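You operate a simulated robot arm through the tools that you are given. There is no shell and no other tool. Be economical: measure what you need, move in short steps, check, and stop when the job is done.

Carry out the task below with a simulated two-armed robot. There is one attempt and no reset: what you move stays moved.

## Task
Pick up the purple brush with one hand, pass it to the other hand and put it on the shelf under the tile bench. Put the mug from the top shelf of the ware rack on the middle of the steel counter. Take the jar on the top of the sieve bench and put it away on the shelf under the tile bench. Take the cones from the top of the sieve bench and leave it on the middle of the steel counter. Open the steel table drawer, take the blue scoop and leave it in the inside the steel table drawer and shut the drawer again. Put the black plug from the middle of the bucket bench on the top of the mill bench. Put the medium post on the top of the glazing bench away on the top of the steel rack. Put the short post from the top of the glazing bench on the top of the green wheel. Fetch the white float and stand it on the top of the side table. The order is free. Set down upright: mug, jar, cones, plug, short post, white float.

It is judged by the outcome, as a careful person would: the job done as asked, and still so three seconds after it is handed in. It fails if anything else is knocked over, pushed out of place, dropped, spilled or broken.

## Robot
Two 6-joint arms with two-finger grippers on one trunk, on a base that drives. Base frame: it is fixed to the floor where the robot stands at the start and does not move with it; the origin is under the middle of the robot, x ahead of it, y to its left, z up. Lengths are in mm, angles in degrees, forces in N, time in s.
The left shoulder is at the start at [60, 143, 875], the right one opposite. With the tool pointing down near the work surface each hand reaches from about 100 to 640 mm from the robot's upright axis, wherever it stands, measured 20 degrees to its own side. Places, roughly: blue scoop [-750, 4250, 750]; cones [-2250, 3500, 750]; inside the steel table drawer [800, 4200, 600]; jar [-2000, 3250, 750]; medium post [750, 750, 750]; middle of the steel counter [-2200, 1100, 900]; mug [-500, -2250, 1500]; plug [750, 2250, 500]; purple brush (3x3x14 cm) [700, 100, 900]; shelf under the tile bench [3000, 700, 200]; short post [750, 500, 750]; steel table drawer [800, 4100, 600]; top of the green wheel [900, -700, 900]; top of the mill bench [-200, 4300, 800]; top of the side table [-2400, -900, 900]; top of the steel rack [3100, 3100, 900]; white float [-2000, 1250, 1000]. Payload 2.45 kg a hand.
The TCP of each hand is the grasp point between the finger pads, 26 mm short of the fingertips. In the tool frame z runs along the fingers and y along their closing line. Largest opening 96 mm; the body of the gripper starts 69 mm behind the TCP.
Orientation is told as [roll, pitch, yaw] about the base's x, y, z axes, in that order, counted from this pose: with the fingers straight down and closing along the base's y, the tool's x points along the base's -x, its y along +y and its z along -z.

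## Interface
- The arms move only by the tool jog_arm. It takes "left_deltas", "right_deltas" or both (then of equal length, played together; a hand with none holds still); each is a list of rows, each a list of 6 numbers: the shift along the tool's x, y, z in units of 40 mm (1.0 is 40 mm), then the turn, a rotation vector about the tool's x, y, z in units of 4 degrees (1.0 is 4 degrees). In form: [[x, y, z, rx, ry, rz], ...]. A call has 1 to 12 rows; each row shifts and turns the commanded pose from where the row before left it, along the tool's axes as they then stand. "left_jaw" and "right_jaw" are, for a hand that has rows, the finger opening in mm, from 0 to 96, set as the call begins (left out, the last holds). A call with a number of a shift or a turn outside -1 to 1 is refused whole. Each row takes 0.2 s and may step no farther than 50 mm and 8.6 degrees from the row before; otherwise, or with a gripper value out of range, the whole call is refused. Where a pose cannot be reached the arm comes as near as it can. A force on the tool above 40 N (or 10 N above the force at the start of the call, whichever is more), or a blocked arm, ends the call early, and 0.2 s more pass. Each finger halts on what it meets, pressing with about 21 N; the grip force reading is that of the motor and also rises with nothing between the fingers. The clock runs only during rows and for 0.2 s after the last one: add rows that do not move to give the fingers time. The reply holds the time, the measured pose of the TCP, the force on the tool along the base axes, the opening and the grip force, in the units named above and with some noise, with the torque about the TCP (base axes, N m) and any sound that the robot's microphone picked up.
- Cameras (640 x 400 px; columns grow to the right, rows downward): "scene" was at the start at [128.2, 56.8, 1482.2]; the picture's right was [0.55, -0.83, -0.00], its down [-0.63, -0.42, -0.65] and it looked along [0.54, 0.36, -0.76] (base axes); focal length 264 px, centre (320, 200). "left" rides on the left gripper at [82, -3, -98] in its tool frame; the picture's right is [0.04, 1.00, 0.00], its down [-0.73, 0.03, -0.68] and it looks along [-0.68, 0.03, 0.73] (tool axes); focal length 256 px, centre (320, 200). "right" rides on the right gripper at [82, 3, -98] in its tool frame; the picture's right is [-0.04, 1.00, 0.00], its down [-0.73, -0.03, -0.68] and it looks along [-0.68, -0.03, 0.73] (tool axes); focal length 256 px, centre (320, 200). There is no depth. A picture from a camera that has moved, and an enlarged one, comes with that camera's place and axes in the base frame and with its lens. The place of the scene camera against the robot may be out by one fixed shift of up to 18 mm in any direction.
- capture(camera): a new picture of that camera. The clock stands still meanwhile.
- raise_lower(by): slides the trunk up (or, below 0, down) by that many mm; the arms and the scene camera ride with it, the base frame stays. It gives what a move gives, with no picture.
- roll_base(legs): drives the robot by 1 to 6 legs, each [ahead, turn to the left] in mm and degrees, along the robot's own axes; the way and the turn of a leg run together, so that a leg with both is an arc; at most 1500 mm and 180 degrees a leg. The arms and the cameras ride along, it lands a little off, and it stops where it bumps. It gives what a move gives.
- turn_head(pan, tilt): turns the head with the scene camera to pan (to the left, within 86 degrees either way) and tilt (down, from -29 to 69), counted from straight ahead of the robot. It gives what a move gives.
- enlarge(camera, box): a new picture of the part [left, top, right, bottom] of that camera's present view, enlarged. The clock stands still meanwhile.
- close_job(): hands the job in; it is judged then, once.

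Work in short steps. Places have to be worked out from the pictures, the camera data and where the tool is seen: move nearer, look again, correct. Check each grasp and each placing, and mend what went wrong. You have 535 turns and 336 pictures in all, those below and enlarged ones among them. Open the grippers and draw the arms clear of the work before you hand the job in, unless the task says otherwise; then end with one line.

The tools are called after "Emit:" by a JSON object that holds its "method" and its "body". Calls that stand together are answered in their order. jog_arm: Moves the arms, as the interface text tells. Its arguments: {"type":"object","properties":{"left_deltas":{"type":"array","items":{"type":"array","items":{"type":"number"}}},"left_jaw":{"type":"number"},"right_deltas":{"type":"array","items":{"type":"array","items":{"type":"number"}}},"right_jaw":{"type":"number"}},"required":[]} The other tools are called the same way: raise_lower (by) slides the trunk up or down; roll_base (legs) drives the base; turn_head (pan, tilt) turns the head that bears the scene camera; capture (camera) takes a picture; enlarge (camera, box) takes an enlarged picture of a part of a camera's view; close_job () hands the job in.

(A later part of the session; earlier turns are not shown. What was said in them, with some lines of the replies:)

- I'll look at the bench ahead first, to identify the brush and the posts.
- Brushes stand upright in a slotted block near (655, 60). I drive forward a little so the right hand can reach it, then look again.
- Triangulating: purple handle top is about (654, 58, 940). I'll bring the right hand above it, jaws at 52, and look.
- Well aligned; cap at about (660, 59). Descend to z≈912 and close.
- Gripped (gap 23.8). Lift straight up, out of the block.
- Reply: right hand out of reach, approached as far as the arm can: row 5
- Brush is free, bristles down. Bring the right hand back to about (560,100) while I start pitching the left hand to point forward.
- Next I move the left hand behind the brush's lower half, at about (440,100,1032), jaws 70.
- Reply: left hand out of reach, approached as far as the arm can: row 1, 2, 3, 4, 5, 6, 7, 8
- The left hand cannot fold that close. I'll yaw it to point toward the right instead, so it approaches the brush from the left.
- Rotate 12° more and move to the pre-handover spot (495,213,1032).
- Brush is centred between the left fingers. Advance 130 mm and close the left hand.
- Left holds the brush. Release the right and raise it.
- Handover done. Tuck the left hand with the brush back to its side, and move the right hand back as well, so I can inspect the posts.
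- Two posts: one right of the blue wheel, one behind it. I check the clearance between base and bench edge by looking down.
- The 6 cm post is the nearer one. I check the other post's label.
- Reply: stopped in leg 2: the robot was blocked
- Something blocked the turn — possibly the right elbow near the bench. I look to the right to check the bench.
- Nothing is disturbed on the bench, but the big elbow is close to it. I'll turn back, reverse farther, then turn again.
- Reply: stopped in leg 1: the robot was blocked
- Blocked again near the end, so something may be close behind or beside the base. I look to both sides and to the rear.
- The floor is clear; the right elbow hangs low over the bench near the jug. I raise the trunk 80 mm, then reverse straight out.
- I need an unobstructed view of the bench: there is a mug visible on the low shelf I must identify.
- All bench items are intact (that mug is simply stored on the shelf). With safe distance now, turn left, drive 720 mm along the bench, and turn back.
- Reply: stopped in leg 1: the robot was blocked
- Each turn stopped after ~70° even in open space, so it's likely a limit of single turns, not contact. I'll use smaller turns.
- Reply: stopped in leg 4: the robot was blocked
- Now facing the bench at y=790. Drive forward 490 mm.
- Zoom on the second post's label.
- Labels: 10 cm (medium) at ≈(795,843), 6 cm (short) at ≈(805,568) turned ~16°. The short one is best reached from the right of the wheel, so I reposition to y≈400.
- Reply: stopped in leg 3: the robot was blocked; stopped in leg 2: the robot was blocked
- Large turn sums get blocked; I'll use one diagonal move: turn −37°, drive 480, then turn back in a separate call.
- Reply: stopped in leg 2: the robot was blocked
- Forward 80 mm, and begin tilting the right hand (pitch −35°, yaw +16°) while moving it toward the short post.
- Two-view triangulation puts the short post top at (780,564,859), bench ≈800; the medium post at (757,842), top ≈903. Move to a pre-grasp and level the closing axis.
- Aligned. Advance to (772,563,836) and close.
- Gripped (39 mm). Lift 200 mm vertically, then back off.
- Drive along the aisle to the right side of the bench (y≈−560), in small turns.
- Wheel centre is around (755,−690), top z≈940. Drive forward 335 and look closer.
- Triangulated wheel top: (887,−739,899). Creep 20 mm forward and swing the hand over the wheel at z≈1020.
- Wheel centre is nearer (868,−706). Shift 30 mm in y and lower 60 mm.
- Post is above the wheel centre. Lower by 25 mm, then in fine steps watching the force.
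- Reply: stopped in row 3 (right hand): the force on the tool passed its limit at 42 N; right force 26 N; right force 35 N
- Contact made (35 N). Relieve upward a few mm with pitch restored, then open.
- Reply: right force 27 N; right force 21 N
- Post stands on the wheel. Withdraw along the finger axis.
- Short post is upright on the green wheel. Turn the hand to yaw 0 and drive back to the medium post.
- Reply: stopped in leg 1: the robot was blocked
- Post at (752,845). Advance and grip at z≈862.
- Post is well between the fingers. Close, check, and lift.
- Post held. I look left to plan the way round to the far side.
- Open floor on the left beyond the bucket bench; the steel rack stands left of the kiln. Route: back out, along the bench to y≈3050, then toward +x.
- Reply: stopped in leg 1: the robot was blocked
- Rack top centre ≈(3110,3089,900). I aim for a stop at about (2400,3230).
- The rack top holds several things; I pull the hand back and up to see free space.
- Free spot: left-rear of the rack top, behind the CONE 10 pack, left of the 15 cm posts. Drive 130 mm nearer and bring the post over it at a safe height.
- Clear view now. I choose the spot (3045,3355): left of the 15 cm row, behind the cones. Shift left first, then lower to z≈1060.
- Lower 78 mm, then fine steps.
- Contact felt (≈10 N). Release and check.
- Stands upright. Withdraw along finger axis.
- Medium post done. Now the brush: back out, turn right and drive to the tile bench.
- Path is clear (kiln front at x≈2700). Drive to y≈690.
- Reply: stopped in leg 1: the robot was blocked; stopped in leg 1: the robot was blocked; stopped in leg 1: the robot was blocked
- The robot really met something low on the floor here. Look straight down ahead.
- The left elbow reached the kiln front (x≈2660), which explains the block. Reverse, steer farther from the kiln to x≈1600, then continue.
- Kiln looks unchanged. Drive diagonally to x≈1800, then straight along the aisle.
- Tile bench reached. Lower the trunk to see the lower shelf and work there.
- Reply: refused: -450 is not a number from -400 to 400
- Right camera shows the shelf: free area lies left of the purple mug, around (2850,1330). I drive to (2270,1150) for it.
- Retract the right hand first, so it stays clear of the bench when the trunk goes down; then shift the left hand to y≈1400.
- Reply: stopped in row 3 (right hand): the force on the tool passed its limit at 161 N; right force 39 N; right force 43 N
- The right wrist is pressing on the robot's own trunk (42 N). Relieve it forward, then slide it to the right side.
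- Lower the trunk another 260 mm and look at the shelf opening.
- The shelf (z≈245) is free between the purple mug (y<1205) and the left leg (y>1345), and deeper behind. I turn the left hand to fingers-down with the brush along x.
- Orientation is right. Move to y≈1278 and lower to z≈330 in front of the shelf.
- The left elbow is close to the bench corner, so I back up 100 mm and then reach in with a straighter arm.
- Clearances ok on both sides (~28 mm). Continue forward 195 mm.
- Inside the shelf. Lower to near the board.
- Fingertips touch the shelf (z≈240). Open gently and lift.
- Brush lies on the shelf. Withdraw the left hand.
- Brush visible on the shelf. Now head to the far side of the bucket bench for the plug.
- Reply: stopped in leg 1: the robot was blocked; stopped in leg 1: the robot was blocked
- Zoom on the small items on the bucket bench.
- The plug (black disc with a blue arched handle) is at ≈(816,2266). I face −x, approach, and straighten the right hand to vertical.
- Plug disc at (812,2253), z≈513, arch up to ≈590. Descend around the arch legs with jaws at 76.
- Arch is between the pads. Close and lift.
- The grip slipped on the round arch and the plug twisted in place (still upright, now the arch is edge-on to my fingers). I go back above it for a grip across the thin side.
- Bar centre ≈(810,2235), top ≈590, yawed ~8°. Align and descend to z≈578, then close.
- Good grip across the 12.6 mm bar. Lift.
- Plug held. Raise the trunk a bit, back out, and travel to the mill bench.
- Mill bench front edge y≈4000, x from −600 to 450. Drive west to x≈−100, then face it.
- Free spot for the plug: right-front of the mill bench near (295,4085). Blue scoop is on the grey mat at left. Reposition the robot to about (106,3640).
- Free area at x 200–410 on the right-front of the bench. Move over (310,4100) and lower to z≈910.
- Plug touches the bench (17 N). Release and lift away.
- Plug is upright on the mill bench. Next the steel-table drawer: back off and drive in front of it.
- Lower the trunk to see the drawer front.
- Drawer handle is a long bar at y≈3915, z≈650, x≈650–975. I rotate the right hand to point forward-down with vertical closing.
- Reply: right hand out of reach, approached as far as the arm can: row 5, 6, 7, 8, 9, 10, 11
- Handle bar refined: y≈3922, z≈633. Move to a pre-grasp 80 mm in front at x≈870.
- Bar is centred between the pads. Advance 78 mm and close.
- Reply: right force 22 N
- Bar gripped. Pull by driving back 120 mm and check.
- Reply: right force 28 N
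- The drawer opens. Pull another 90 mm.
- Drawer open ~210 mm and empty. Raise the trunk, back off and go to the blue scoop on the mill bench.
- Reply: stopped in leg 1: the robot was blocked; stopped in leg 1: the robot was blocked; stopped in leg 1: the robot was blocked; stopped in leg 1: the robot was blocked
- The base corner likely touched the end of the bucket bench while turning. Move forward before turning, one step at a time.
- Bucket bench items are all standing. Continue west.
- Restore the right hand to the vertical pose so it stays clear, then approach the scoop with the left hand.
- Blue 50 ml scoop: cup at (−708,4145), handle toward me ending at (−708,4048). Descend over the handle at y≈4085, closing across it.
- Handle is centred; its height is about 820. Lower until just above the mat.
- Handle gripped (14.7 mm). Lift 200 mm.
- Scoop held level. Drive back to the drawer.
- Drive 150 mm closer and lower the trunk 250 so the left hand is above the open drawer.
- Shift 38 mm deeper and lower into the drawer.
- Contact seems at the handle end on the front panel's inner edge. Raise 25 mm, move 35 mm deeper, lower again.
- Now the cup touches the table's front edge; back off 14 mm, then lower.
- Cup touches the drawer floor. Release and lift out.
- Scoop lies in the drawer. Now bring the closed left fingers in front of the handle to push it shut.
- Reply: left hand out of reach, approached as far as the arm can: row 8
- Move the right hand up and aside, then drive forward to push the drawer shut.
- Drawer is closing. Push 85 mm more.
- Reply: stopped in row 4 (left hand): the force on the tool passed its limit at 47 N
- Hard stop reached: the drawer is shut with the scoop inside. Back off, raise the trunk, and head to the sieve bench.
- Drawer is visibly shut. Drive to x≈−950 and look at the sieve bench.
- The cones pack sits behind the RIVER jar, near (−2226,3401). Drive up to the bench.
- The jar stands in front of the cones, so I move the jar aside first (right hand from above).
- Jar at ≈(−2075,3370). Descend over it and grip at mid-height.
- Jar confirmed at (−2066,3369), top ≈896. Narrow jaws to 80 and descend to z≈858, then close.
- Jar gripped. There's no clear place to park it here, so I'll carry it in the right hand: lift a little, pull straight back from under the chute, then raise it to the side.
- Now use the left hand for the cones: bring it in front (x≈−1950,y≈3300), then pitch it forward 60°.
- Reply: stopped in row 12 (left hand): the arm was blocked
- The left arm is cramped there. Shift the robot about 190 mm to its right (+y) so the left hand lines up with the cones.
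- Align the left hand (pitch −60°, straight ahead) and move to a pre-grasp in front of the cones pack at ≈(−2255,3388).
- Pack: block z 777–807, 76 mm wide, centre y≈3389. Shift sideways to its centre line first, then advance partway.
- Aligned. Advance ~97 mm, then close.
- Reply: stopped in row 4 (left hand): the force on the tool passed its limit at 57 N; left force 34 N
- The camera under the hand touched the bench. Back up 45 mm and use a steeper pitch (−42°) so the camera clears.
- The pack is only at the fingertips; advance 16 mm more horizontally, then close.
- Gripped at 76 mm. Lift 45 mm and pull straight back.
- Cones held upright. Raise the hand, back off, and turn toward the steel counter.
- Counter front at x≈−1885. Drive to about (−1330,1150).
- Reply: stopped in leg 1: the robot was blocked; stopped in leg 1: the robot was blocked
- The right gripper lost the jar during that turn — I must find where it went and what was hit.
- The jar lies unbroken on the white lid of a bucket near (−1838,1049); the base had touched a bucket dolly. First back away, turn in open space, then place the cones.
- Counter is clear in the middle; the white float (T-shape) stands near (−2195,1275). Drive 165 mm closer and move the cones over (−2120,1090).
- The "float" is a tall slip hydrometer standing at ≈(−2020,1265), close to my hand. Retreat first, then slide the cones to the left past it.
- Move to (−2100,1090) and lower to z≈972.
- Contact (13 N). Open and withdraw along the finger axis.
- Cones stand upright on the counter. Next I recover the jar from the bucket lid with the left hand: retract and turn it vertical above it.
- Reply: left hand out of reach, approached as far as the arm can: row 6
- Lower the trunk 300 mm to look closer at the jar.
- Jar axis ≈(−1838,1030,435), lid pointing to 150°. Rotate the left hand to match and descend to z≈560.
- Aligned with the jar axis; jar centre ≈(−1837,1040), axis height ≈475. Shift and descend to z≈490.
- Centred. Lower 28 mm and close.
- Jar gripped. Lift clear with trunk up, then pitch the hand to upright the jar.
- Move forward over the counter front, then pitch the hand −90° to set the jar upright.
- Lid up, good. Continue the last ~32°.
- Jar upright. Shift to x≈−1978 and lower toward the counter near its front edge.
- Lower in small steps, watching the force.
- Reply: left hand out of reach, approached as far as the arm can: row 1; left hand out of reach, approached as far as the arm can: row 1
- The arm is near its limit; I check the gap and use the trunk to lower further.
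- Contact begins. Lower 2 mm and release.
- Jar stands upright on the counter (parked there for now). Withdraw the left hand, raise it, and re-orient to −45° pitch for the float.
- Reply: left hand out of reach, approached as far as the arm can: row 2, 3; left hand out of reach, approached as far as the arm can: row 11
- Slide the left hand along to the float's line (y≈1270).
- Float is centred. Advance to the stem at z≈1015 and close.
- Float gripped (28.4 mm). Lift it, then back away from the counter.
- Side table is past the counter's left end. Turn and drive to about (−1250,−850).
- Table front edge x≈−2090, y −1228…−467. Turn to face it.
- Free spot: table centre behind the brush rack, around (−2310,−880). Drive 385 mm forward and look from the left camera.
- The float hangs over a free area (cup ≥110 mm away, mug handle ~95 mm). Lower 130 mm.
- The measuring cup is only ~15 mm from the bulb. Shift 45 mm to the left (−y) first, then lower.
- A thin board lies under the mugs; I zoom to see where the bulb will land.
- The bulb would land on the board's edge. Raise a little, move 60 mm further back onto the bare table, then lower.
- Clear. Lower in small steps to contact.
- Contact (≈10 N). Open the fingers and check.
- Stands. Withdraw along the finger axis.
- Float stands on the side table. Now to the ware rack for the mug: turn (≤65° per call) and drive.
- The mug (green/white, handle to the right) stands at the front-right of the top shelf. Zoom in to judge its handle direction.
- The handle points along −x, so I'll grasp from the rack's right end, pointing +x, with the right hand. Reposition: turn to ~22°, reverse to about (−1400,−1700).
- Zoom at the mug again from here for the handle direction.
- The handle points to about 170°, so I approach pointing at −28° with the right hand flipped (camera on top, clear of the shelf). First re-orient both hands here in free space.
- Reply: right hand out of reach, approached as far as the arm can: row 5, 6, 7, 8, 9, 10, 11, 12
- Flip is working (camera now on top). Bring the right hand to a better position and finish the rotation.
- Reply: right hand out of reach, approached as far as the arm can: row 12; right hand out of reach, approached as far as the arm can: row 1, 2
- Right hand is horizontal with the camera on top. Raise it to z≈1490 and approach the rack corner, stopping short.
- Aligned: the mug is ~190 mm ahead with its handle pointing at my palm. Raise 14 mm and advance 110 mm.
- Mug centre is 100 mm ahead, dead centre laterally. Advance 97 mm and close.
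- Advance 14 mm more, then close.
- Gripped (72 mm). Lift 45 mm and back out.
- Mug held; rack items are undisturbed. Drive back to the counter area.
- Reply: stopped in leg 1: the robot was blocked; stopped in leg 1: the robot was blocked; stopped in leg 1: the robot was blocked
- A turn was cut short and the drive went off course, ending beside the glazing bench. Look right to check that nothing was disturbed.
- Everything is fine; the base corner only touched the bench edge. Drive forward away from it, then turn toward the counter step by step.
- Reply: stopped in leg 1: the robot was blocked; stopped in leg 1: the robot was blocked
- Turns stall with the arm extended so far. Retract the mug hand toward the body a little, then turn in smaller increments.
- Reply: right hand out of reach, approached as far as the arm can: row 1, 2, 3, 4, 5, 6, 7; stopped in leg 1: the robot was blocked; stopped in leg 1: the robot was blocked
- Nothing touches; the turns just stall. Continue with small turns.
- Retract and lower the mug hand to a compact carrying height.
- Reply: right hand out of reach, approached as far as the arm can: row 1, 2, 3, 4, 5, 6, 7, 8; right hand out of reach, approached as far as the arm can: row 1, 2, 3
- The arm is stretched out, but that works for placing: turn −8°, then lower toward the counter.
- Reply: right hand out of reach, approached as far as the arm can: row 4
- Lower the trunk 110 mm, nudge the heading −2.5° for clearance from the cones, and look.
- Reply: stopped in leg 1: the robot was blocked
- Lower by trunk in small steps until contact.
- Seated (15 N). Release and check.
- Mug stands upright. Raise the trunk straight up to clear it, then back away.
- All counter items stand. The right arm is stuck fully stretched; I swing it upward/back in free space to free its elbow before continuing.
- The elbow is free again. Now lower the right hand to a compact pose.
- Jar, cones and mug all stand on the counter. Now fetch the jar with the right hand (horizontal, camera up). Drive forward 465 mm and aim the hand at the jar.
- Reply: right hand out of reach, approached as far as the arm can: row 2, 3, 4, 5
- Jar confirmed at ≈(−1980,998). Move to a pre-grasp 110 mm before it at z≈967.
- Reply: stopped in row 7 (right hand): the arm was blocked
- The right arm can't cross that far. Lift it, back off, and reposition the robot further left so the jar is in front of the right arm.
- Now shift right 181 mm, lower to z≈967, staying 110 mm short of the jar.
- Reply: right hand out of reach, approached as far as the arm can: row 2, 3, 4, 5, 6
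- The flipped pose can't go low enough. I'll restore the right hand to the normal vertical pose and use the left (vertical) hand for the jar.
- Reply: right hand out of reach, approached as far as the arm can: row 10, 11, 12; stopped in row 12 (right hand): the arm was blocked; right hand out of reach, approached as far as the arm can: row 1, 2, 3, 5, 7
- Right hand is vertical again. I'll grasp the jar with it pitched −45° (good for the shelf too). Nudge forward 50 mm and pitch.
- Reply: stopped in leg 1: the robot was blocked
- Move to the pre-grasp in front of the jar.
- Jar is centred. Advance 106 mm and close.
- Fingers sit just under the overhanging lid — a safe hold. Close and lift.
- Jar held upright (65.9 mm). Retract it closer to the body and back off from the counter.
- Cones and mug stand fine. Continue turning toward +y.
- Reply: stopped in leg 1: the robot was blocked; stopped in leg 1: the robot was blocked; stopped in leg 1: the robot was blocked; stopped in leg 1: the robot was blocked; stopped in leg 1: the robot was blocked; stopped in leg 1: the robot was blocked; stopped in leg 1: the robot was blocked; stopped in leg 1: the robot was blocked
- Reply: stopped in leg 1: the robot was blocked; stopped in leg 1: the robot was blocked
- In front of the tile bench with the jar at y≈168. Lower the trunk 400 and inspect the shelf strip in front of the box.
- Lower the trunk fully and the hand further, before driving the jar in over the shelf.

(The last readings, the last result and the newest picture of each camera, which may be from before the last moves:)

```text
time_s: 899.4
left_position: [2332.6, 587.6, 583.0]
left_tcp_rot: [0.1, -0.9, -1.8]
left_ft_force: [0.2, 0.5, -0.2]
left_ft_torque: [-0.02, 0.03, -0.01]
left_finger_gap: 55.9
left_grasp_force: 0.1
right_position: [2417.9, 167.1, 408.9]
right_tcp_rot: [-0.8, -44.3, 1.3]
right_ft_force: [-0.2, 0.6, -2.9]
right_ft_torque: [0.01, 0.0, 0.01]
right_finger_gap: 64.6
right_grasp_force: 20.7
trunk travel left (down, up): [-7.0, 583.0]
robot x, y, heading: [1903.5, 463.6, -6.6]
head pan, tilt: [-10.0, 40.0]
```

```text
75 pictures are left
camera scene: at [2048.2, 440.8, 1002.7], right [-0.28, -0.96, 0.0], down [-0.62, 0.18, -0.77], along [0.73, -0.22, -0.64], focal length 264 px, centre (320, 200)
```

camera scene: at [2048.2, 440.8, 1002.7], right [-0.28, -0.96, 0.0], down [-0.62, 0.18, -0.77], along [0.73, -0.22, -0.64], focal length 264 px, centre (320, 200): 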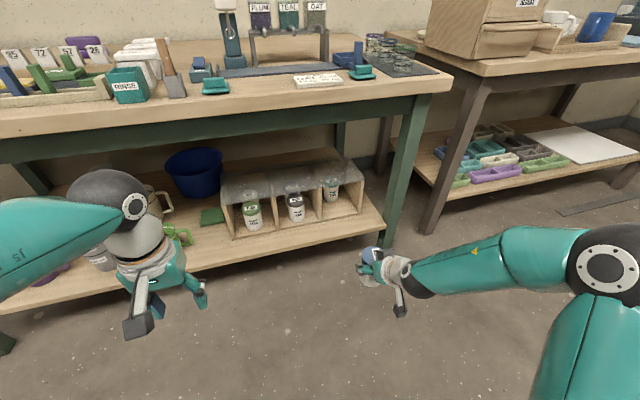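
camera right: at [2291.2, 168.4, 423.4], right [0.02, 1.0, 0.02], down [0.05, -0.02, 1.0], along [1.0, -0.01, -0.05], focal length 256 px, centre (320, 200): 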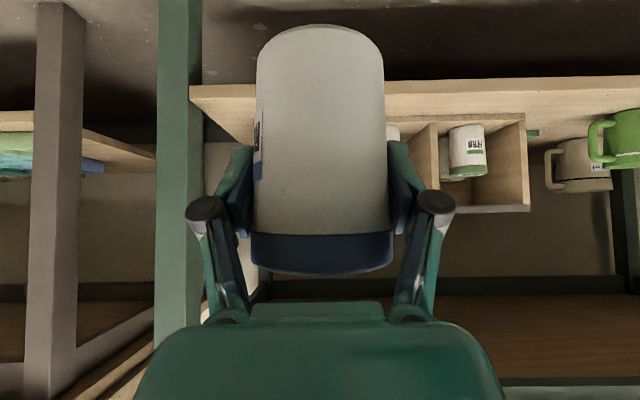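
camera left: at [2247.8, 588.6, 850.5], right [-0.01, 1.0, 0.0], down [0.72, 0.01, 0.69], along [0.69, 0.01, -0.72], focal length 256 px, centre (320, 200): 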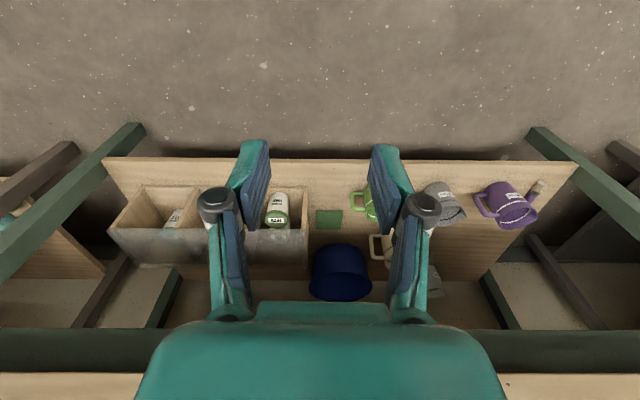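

Drive forward 250 mm; jar will hover in front of the box, above the shelf's front edge.

Emit:
{"method": "roll_base", "body": {"legs": [[240, 3]]}}

Emit:
{"method": "capture", "body": {"camera": "right"}}

Emit:
{"method": "capture", "body": {"camera": "scene"}}

```text
time_s: 901.2
left_position: [2572.0, 587.1, 585.6]
left_tcp_rot: [0.1, -0.9, 0.8]
left_ft_force: [0.0, 0.1, 0.7]
left_ft_torque: [0.0, -0.02, -0.02]
left_finger_gap: 56.2
left_grasp_force: 0.1
right_position: [2676.5, 168.4, 410.5]
right_tcp_rot: [-0.8, -44.4, 3.9]
right_ft_force: [0.1, 1.1, -3.3]
right_ft_torque: [0.02, 0.01, 0.02]
right_finger_gap: 64.5
right_grasp_force: 20.8
trunk travel left (down, up): [-7.0, 583.0]
robot x, y, heading: [2150.4, 434.0, -3.9]
head pan, tilt: [-10.0, 40.0]
```

```text
74 pictures are left
camera right: at [2549.4, 164.0, 423.7], right [-0.03, 1.0, 0.02], down [0.05, -0.02, 1.0], along [1.0, 0.03, -0.05], focal length 256 px, centre (320, 200)
```

right: 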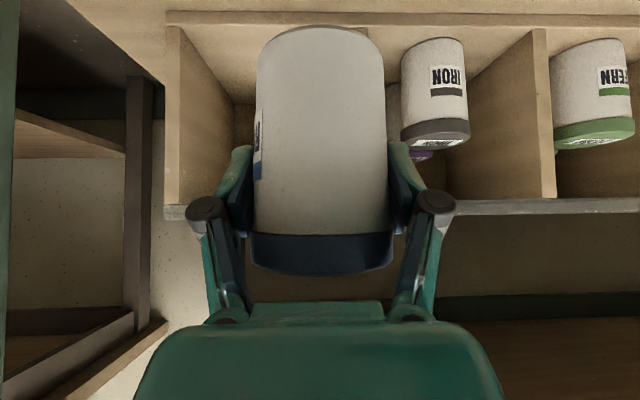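

```text
73 pictures are left
camera scene: at [2294.7, 423.2, 1002.6], right [-0.24, -0.97, 0.0], down [-0.62, 0.15, -0.77], along [0.74, -0.18, -0.64], focal length 264 px, centre (320, 200)
```

scene: 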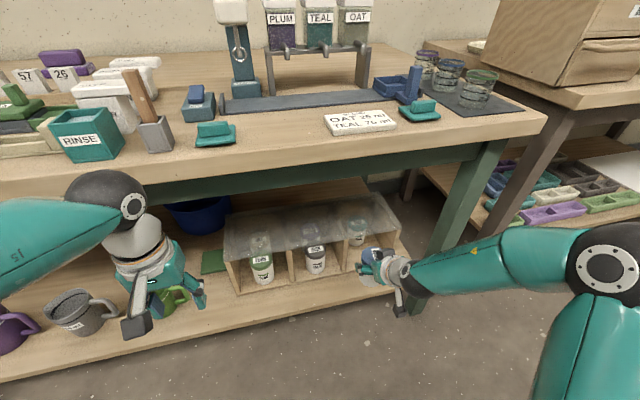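

Box front is at x≈2780; the jar will stand between it and the shelf edge. Move forward 47 mm while lowering to z≈325.

Emit:
{"method": "jog_arm", "body": {"right_deltas": [[-0.4, 0, 0.4, 0, 0, 0], [-0.4, 0, 0.4, 0, 0, 0], [0.5, 0, 0.5, 0, 0, 0], [0.5, 0, 0.5, 0, 0, 0], [0.4, 0, 0.4, 0, 0, 0], [0, 0, 0, 0, 0, 0]]}}

Emit:
{"method": "capture", "body": {"camera": "right"}}

Emit:
{"method": "enlarge", "body": {"camera": "scene", "box": [220, 190, 440, 330]}}

```text
time_s: 902.6
left_position: [2570.7, 585.0, 584.7]
left_tcp_rot: [0.0, -1.1, 0.8]
left_ft_force: [-0.2, 0.5, -0.2]
left_ft_torque: [0.03, 0.02, 0.02]
left_finger_gap: 56.0
left_grasp_force: 0.0
right_position: [2729.9, 180.5, 339.8]
right_tcp_rot: [-1.4, -43.8, 3.9]
right_ft_force: [-1.1, -0.4, -2.7]
right_ft_torque: [0.0, 0.0, 0.0]
right_finger_gap: 64.5
right_grasp_force: 21.0
right hand out of reach, approached as far as the arm can: row 4, 5
trunk travel left (down, up): [-7.0, 583.0]
robot x, y, heading: [2147.1, 434.2, -3.9]
head pan, tilt: [-10.0, 40.0]
```

```text
72 pictures are left
camera right: at [2601.6, 178.4, 354.6], right [-0.02, 1.0, 0.01], down [0.06, -0.01, 1.0], along [1.0, 0.02, -0.06], focal length 256 px, centre (320, 200)
```

right: 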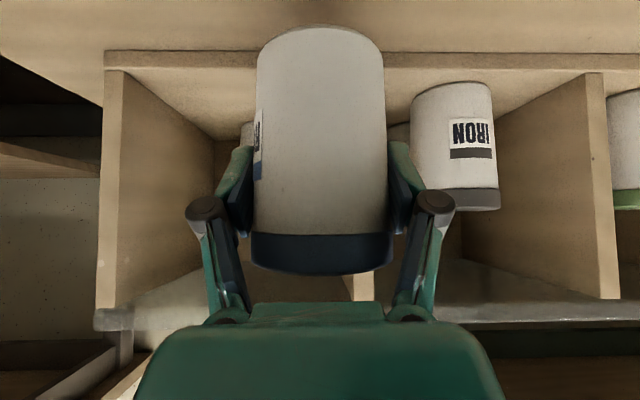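

```text
2.86 times, centred on (330, 260) of scene
camera zoom: at [2294.7, 423.2, 1002.7], right [-0.24, -0.97, 0.0], down [-0.62, 0.15, -0.77], along [0.74, -0.18, -0.64], focal length 755 px, centre (291, 29)
```

zoom: 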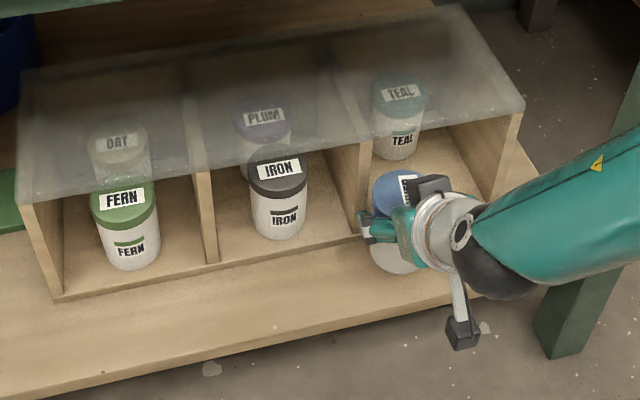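

The box even has an empty front place beside TEAL, but I'll stand the jar on the open shelf strip right in front. Lower the last bit.

Emit:
{"method": "raise_lower", "body": {"by": -7}}

Emit:
{"method": "jog_arm", "body": {"right_deltas": [[0.15, 0, 0.15, 0, 0, 0], [0, 0, 0, 0, 0, 0]]}}

```text
time_s: 903.2
left_position: [2571.5, 586.2, 578.6]
left_tcp_rot: [0.1, -1.0, 0.7]
left_ft_force: [0.0, -1.1, 0.6]
left_ft_torque: [0.04, 0.02, -0.02]
left_finger_gap: 56.2
left_grasp_force: 0.2
right_position: [2728.3, 181.5, 333.2]
right_tcp_rot: [-1.4, -43.7, 3.8]
right_ft_force: [-0.2, -0.5, -3.0]
right_ft_torque: [-0.01, -0.01, -0.01]
right_finger_gap: 64.7
right_grasp_force: 21.5
trunk travel left (down, up): [0.0, 590.0]
robot x, y, heading: [2147.4, 435.5, -3.6]
head pan, tilt: [-10.0, 40.0]
```

```text
time_s: 903.8
left_position: [2570.0, 585.3, 578.0]
left_tcp_rot: [0.1, -1.0, 0.8]
left_ft_force: [-0.3, -0.5, -0.5]
left_ft_torque: [0.01, -0.01, 0.02]
left_finger_gap: 55.9
left_grasp_force: 0.0
right_position: [2728.4, 181.9, 324.8]
right_tcp_rot: [-1.7, -43.5, 3.9]
right_ft_force: [-0.3, 0.4, -3.8]
right_ft_torque: [-0.01, 0.0, -0.01]
right_finger_gap: 64.6
right_grasp_force: 21.1
trunk travel left (down, up): [0.0, 590.0]
robot x, y, heading: [2152.8, 431.0, -3.9]
head pan, tilt: [-10.0, 40.0]
```

Emit:
{"method": "jog_arm", "body": {"right_deltas": [[0.08, 0, 0.08, 0, 0, 0]]}}

Emit:
{"method": "jog_arm", "body": {"right_deltas": [[0.08, 0, 0.08, 0, 0, 0]]}}

Emit:
{"method": "jog_arm", "body": {"right_deltas": [[0.08, 0, 0.08, 0, 0, 0]]}}

Emit:
{"method": "capture", "body": {"camera": "right"}}

```text
time_s: 904.2
left_position: [2570.8, 585.8, 577.1]
left_tcp_rot: [0.1, -1.0, 0.8]
left_ft_force: [0.2, 0.4, -0.7]
left_ft_torque: [0.01, 0.03, 0.01]
left_finger_gap: 56.0
left_grasp_force: 0.0
right_position: [2729.7, 183.1, 319.9]
right_tcp_rot: [-2.0, -43.4, 3.9]
right_ft_force: [-0.1, 0.3, -3.7]
right_ft_torque: [-0.02, 0.0, -0.06]
right_finger_gap: 64.4
right_grasp_force: 21.0
trunk travel left (down, up): [0.0, 590.0]
robot x, y, heading: [2151.7, 432.8, -3.8]
head pan, tilt: [-10.0, 40.0]
```

```text
time_s: 904.6
left_position: [2572.8, 585.4, 578.4]
left_tcp_rot: [0.1, -0.9, 0.8]
left_ft_force: [-0.3, -0.1, 0.1]
left_ft_torque: [-0.01, 0.0, -0.01]
left_finger_gap: 56.1
left_grasp_force: 0.1
right_position: [2729.1, 181.6, 318.2]
right_tcp_rot: [-1.9, -43.4, 3.9]
right_ft_force: [0.0, -0.9, -3.2]
right_ft_torque: [-0.01, 0.03, 0.02]
right_finger_gap: 64.9
right_grasp_force: 21.3
trunk travel left (down, up): [0.0, 590.0]
robot x, y, heading: [2148.0, 433.0, -3.6]
head pan, tilt: [-10.0, 40.0]
```

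```text
time_s: 905.0
left_position: [2570.9, 585.4, 577.7]
left_tcp_rot: [0.0, -1.0, 0.8]
left_ft_force: [0.2, 0.3, -0.7]
left_ft_torque: [-0.04, -0.01, -0.01]
left_finger_gap: 56.1
left_grasp_force: 0.1
right_position: [2730.7, 184.3, 314.8]
right_tcp_rot: [-1.9, -43.4, 3.9]
right_ft_force: [-0.7, 0.0, -3.6]
right_ft_torque: [0.01, 0.01, -0.01]
right_finger_gap: 64.8
right_grasp_force: 20.9
right hand out of reach, approached as far as the arm can: row 1
trunk travel left (down, up): [0.0, 590.0]
robot x, y, heading: [2147.6, 434.3, -3.9]
head pan, tilt: [-10.0, 40.0]
```

```text
70 pictures are left
camera right: at [2604.3, 182.6, 329.6], right [-0.02, 1.0, 0.0], down [0.07, 0.0, 1.0], along [1.0, 0.02, -0.07], focal length 256 px, centre (320, 200)
```

right: 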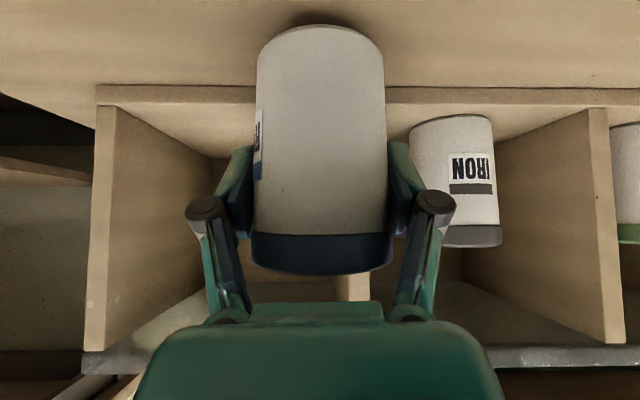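

The arm is at its lower limit with the jar just above the shelf. Back the base 70 mm and extend the arm instead.

Emit:
{"method": "roll_base", "body": {"legs": [[-70, 0]]}}

Emit:
{"method": "jog_arm", "body": {"right_deltas": [[-0.6, 0, 0.6, 0, 0, 0], [-0.6, 0, 0.6, 0, 0, 0], [0, 0, 0, 0, 0, 0]]}}

```text
time_s: 906.0
left_position: [2500.6, 591.0, 576.9]
left_tcp_rot: [0.1, -1.0, 0.9]
left_ft_force: [0.7, 0.4, -0.1]
left_ft_torque: [0.01, 0.0, 0.02]
left_finger_gap: 56.1
left_grasp_force: 0.0
right_position: [2660.9, 191.2, 313.6]
right_tcp_rot: [-1.8, -43.4, 4.0]
right_ft_force: [-0.1, -0.3, -3.6]
right_ft_torque: [-0.03, -0.01, -0.01]
right_finger_gap: 64.7
right_grasp_force: 21.2
trunk travel left (down, up): [0.0, 590.0]
robot x, y, heading: [2078.8, 432.1, -3.9]
head pan, tilt: [-10.0, 40.0]
```

```text
time_s: 906.8
left_position: [2500.2, 591.6, 578.0]
left_tcp_rot: [0.1, -1.0, 0.8]
left_ft_force: [0.9, 0.1, -1.5]
left_ft_torque: [0.03, 0.02, 0.03]
left_finger_gap: 55.9
left_grasp_force: 0.1
right_position: [2728.3, 191.2, 309.6]
right_tcp_rot: [-1.8, -43.3, 4.0]
right_ft_force: [-0.3, 0.5, -2.3]
right_ft_torque: [-0.02, -0.01, 0.02]
right_finger_gap: 64.8
right_grasp_force: 21.2
trunk travel left (down, up): [0.0, 590.0]
robot x, y, heading: [2081.0, 434.5, -3.6]
head pan, tilt: [-10.0, 40.0]
```

Emit:
{"method": "jog_arm", "body": {"right_deltas": [[0.06, 0, 0.06, 0, 0, 0]]}}

Emit:
{"method": "jog_arm", "body": {"right_deltas": [[0.06, 0, 0.06, 0, 0, 0]]}}

Emit:
{"method": "jog_arm", "body": {"right_deltas": [[0.06, 0, 0.06, 0, 0, 0]]}}

```text
time_s: 907.2
left_position: [2500.6, 590.4, 579.3]
left_tcp_rot: [0.1, -1.0, 0.8]
left_ft_force: [0.3, 0.7, 0.2]
left_ft_torque: [-0.03, 0.01, -0.01]
left_finger_gap: 56.1
left_grasp_force: 0.0
right_position: [2728.5, 192.8, 308.4]
right_tcp_rot: [-1.7, -43.4, 3.9]
right_ft_force: [0.2, -0.5, -3.4]
right_ft_torque: [-0.01, -0.01, -0.05]
right_finger_gap: 64.4
right_grasp_force: 20.9
trunk travel left (down, up): [0.0, 590.0]
robot x, y, heading: [2075.0, 434.1, -3.8]
head pan, tilt: [-10.0, 40.0]
```

```text
time_s: 907.6
left_position: [2501.7, 591.0, 578.1]
left_tcp_rot: [0.1, -0.9, 0.8]
left_ft_force: [-0.1, 0.5, 0.2]
left_ft_torque: [0.04, 0.02, 0.04]
left_finger_gap: 56.0
left_grasp_force: 0.1
right_position: [2728.1, 193.1, 306.3]
right_tcp_rot: [-1.9, -43.3, 4.1]
right_ft_force: [0.2, -0.3, -3.3]
right_ft_torque: [0.02, 0.0, -0.02]
right_finger_gap: 64.4
right_grasp_force: 21.1
trunk travel left (down, up): [0.0, 590.0]
robot x, y, heading: [2077.5, 439.9, -3.8]
head pan, tilt: [-10.0, 40.0]
```

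```text
time_s: 908.0
left_position: [2501.4, 590.3, 578.5]
left_tcp_rot: [0.1, -1.0, 0.8]
left_ft_force: [0.6, 0.1, 0.0]
left_ft_torque: [-0.01, -0.02, 0.01]
left_finger_gap: 56.0
left_grasp_force: 0.1
right_position: [2727.2, 193.1, 301.4]
right_tcp_rot: [-1.8, -43.4, 4.0]
right_ft_force: [-0.9, 1.1, -1.8]
right_ft_torque: [0.01, -0.02, 0.0]
right_finger_gap: 64.7
right_grasp_force: 20.8
trunk travel left (down, up): [0.0, 590.0]
robot x, y, heading: [2077.6, 440.8, -3.6]
head pan, tilt: [-10.0, 40.0]
```

Emit:
{"method": "jog_arm", "body": {"right_deltas": [[0.06, 0, 0.06, 0, 0, 0]]}}

Emit:
{"method": "jog_arm", "body": {"right_deltas": [[0.06, 0, 0.06, 0, 0, 0]]}}

Emit:
{"method": "enlarge", "body": {"camera": "scene", "box": [240, 190, 440, 330]}}

```text
time_s: 908.4
left_position: [2499.8, 591.0, 578.9]
left_tcp_rot: [0.1, -1.1, 0.8]
left_ft_force: [-0.6, -0.5, -0.1]
left_ft_torque: [0.0, 0.0, 0.0]
left_finger_gap: 55.9
left_grasp_force: 0.0
right_position: [2729.2, 193.1, 300.8]
right_tcp_rot: [-1.8, -43.7, 4.1]
right_ft_force: [-2.0, -0.4, 7.1]
right_ft_torque: [0.18, -0.18, 0.04]
right_finger_gap: 65.0
right_grasp_force: 21.0
trunk travel left (down, up): [0.0, 590.0]
robot x, y, heading: [2080.1, 440.0, -3.7]
head pan, tilt: [-10.0, 40.0]
```

```text
time_s: 908.8
left_position: [2499.5, 591.7, 579.8]
left_tcp_rot: [0.1, -1.2, 0.8]
left_ft_force: [-0.1, -0.2, 0.1]
left_ft_torque: [-0.01, -0.03, 0.0]
left_finger_gap: 56.0
left_grasp_force: 0.2
right_position: [2728.0, 192.1, 297.8]
right_tcp_rot: [-2.1, -43.6, 4.0]
right_ft_force: [-1.7, 1.3, 10.6]
right_ft_torque: [0.37, -0.18, 0.04]
right_finger_gap: 64.5
right_grasp_force: 20.8
trunk travel left (down, up): [0.0, 590.0]
robot x, y, heading: [2076.7, 436.0, -3.9]
head pan, tilt: [-10.0, 40.0]
```

```text
2.86 times, centred on (340, 260) of scene
camera zoom: at [2222.8, 428.4, 996.0], right [-0.24, -0.97, 0.0], down [-0.62, 0.15, -0.77], along [0.74, -0.18, -0.64], focal length 755 px, centre (263, 29)
```

zoom: 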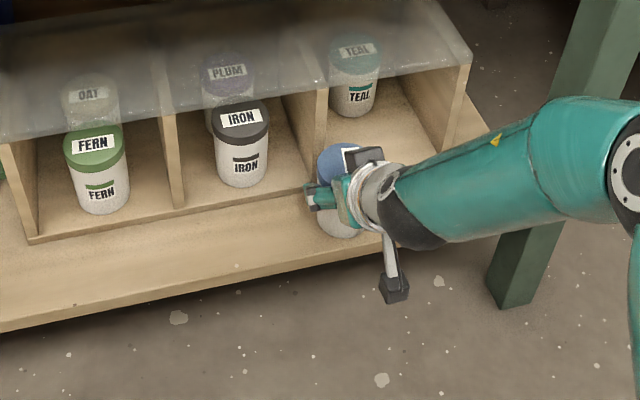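

Jar is on the shelf. Open the fingers.

Emit:
{"method": "jog_arm", "body": {"right_deltas": [[0, 0, 0, 0, 0, 0], [0, 0, 0, 0, 0, 0]], "right_jaw": 86}}

Emit:
{"method": "capture", "body": {"camera": "right"}}

```text
time_s: 909.4
left_position: [2501.3, 591.2, 578.2]
left_tcp_rot: [0.1, -1.1, 0.7]
left_ft_force: [0.0, 0.4, 0.0]
left_ft_torque: [-0.04, -0.05, -0.03]
left_finger_gap: 55.8
left_grasp_force: 0.1
right_position: [2727.4, 193.1, 295.3]
right_tcp_rot: [-1.8, -43.4, 4.0]
right_ft_force: [-0.3, -0.3, 0.6]
right_ft_torque: [-0.03, -0.01, 0.03]
right_finger_gap: 86.3
right_grasp_force: 0.1
trunk travel left (down, up): [0.0, 590.0]
robot x, y, heading: [2076.5, 433.7, -3.8]
head pan, tilt: [-10.0, 40.0]
```

```text
68 pictures are left
camera right: at [2600.0, 190.2, 310.6], right [-0.02, 1.0, 0.0], down [0.07, 0.0, 1.0], along [1.0, 0.02, -0.07], focal length 256 px, centre (320, 200)
```

right: 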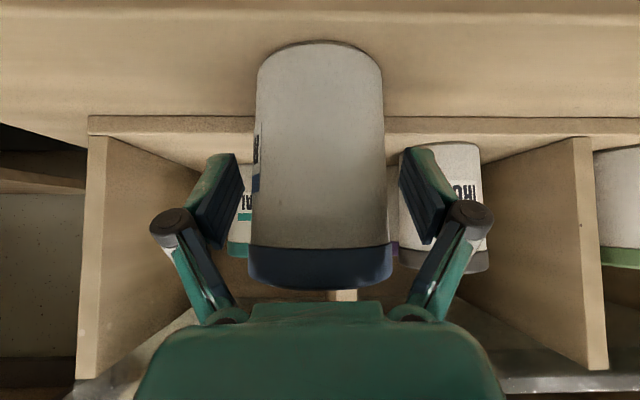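

Stands upright. Withdraw back along the fingers, then drive away.

Emit:
{"method": "jog_arm", "body": {"right_deltas": [[0.2, 0, -0.4, 0, 0, 0], [0.2, 0, -0.7, 0, 0, 0], [0.2, 0, -0.8, 0, 0, 0], [0.2, 0, -0.8, 0, 0, 0], [0.2, 0, -0.8, 0, 0, 0]]}}

Emit:
{"method": "roll_base", "body": {"legs": [[-350, 0]]}}

Emit:
{"method": "capture", "body": {"camera": "right"}}

Emit:
{"method": "capture", "body": {"camera": "scene"}}

```text
time_s: 910.6
left_position: [2499.9, 591.0, 577.8]
left_tcp_rot: [0.0, -1.0, 0.8]
left_ft_force: [0.6, 0.7, -0.1]
left_ft_torque: [0.01, 0.02, 0.01]
left_finger_gap: 56.0
left_grasp_force: 0.1
right_position: [2602.4, 189.8, 369.4]
right_tcp_rot: [-1.9, -43.4, 3.9]
right_ft_force: [0.5, 0.9, 0.0]
right_ft_torque: [-0.03, -0.01, 0.01]
right_finger_gap: 86.1
right_grasp_force: 0.1
trunk travel left (down, up): [0.0, 590.0]
robot x, y, heading: [2079.1, 435.9, -4.0]
head pan, tilt: [-10.0, 40.0]
```

```text
time_s: 912.9
left_position: [2143.6, 612.1, 578.0]
left_tcp_rot: [0.2, -1.1, 0.4]
left_ft_force: [-0.4, 0.6, -0.2]
left_ft_torque: [-0.02, 0.01, -0.03]
left_finger_gap: 56.0
left_grasp_force: 0.0
right_position: [2242.5, 210.2, 368.9]
right_tcp_rot: [-1.9, -43.4, 3.5]
right_ft_force: [0.1, -0.4, 0.1]
right_ft_torque: [0.04, 0.01, -0.01]
right_finger_gap: 86.4
right_grasp_force: 0.0
trunk travel left (down, up): [0.0, 590.0]
robot x, y, heading: [1717.2, 458.9, -4.1]
head pan, tilt: [-10.0, 40.0]
```

```text
67 pictures are left
camera right: at [2116.1, 208.6, 384.1], right [-0.01, 1.0, 0.0], down [0.07, 0.0, 1.0], along [1.0, 0.01, -0.07], focal length 256 px, centre (320, 200)
```

right: 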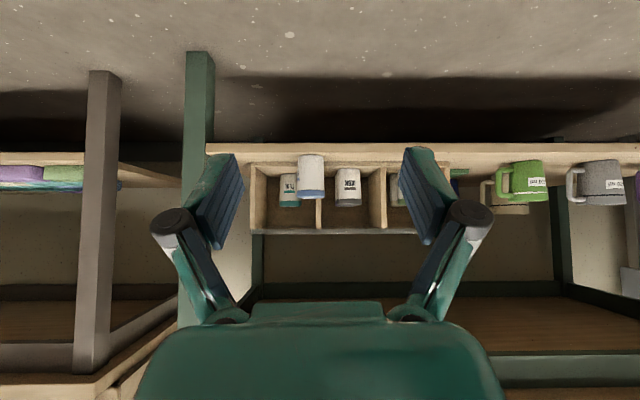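

```text
66 pictures are left
camera scene: at [1865.3, 451.6, 995.7], right [-0.25, -0.97, 0.0], down [-0.62, 0.16, -0.77], along [0.74, -0.19, -0.64], focal length 264 px, centre (320, 200)
```

scene: 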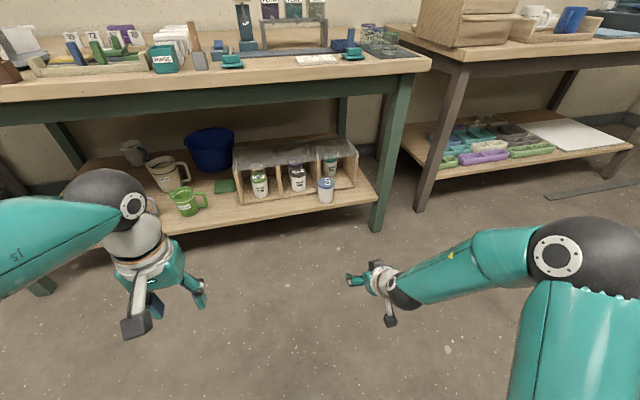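

The jar stands upright on the shelf. Raise the trunk and check the brush once more before handing in.

Emit:
{"method": "raise_lower", "body": {"by": 300}}

Emit:
{"method": "turn_head", "body": {"pan": 35, "tilt": 40}}

Emit:
{"method": "capture", "body": {"camera": "scene"}}

```text
time_s: 915.9
left_position: [2144.0, 612.7, 878.9]
left_tcp_rot: [0.0, -1.1, 0.4]
left_ft_force: [-0.2, -0.1, -0.3]
left_ft_torque: [-0.02, -0.02, -0.01]
left_finger_gap: 55.9
left_grasp_force: 0.1
right_position: [2242.2, 210.8, 669.7]
right_tcp_rot: [-1.9, -43.4, 3.5]
right_ft_force: [0.0, -0.4, 0.4]
right_ft_torque: [-0.01, -0.01, -0.02]
right_finger_gap: 86.0
right_grasp_force: 0.0
trunk travel left (down, up): [-300.0, 290.0]
robot x, y, heading: [1719.5, 459.9, -4.3]
head pan, tilt: [-10.0, 40.0]
```

```text
time_s: 917.0
left_position: [2143.1, 612.6, 878.1]
left_tcp_rot: [0.1, -1.0, 0.3]
left_ft_force: [-0.1, -1.0, 0.1]
left_ft_torque: [0.02, 0.01, -0.02]
left_finger_gap: 55.7
left_grasp_force: 0.0
right_position: [2242.4, 210.9, 669.9]
right_tcp_rot: [-1.9, -43.4, 3.5]
right_ft_force: [0.5, 0.5, -0.4]
right_ft_torque: [0.01, -0.01, 0.0]
right_finger_gap: 85.9
right_grasp_force: 0.0
trunk travel left (down, up): [-300.0, 290.0]
robot x, y, heading: [1719.9, 460.8, -4.2]
head pan, tilt: [35.0, 40.0]
```

```text
65 pictures are left
camera scene: at [1856.1, 515.9, 1295.7], right [0.51, -0.86, 0.0], down [-0.55, -0.33, -0.77], along [0.66, 0.39, -0.64], focal length 264 px, centre (320, 200)
```

scene: 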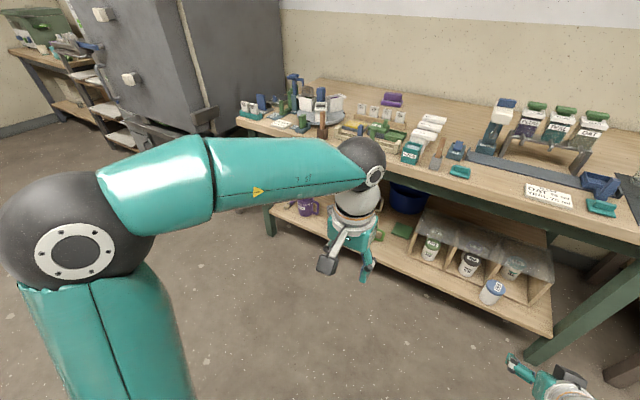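

The jar is upright on the shelf, the brush was still beside the purple mug a few pictures ago, and both grippers are open and clear. Hand in.

Emit:
{"method": "close_job", "body": {}}

```text
The job is handed in.
```

I've handed in the job with all nine tasks done. The jar was dropped once on the way but recovered with its lid on, and my base nudged a bucket dolly and some bench edges; no shift or damage showed in my pictures.
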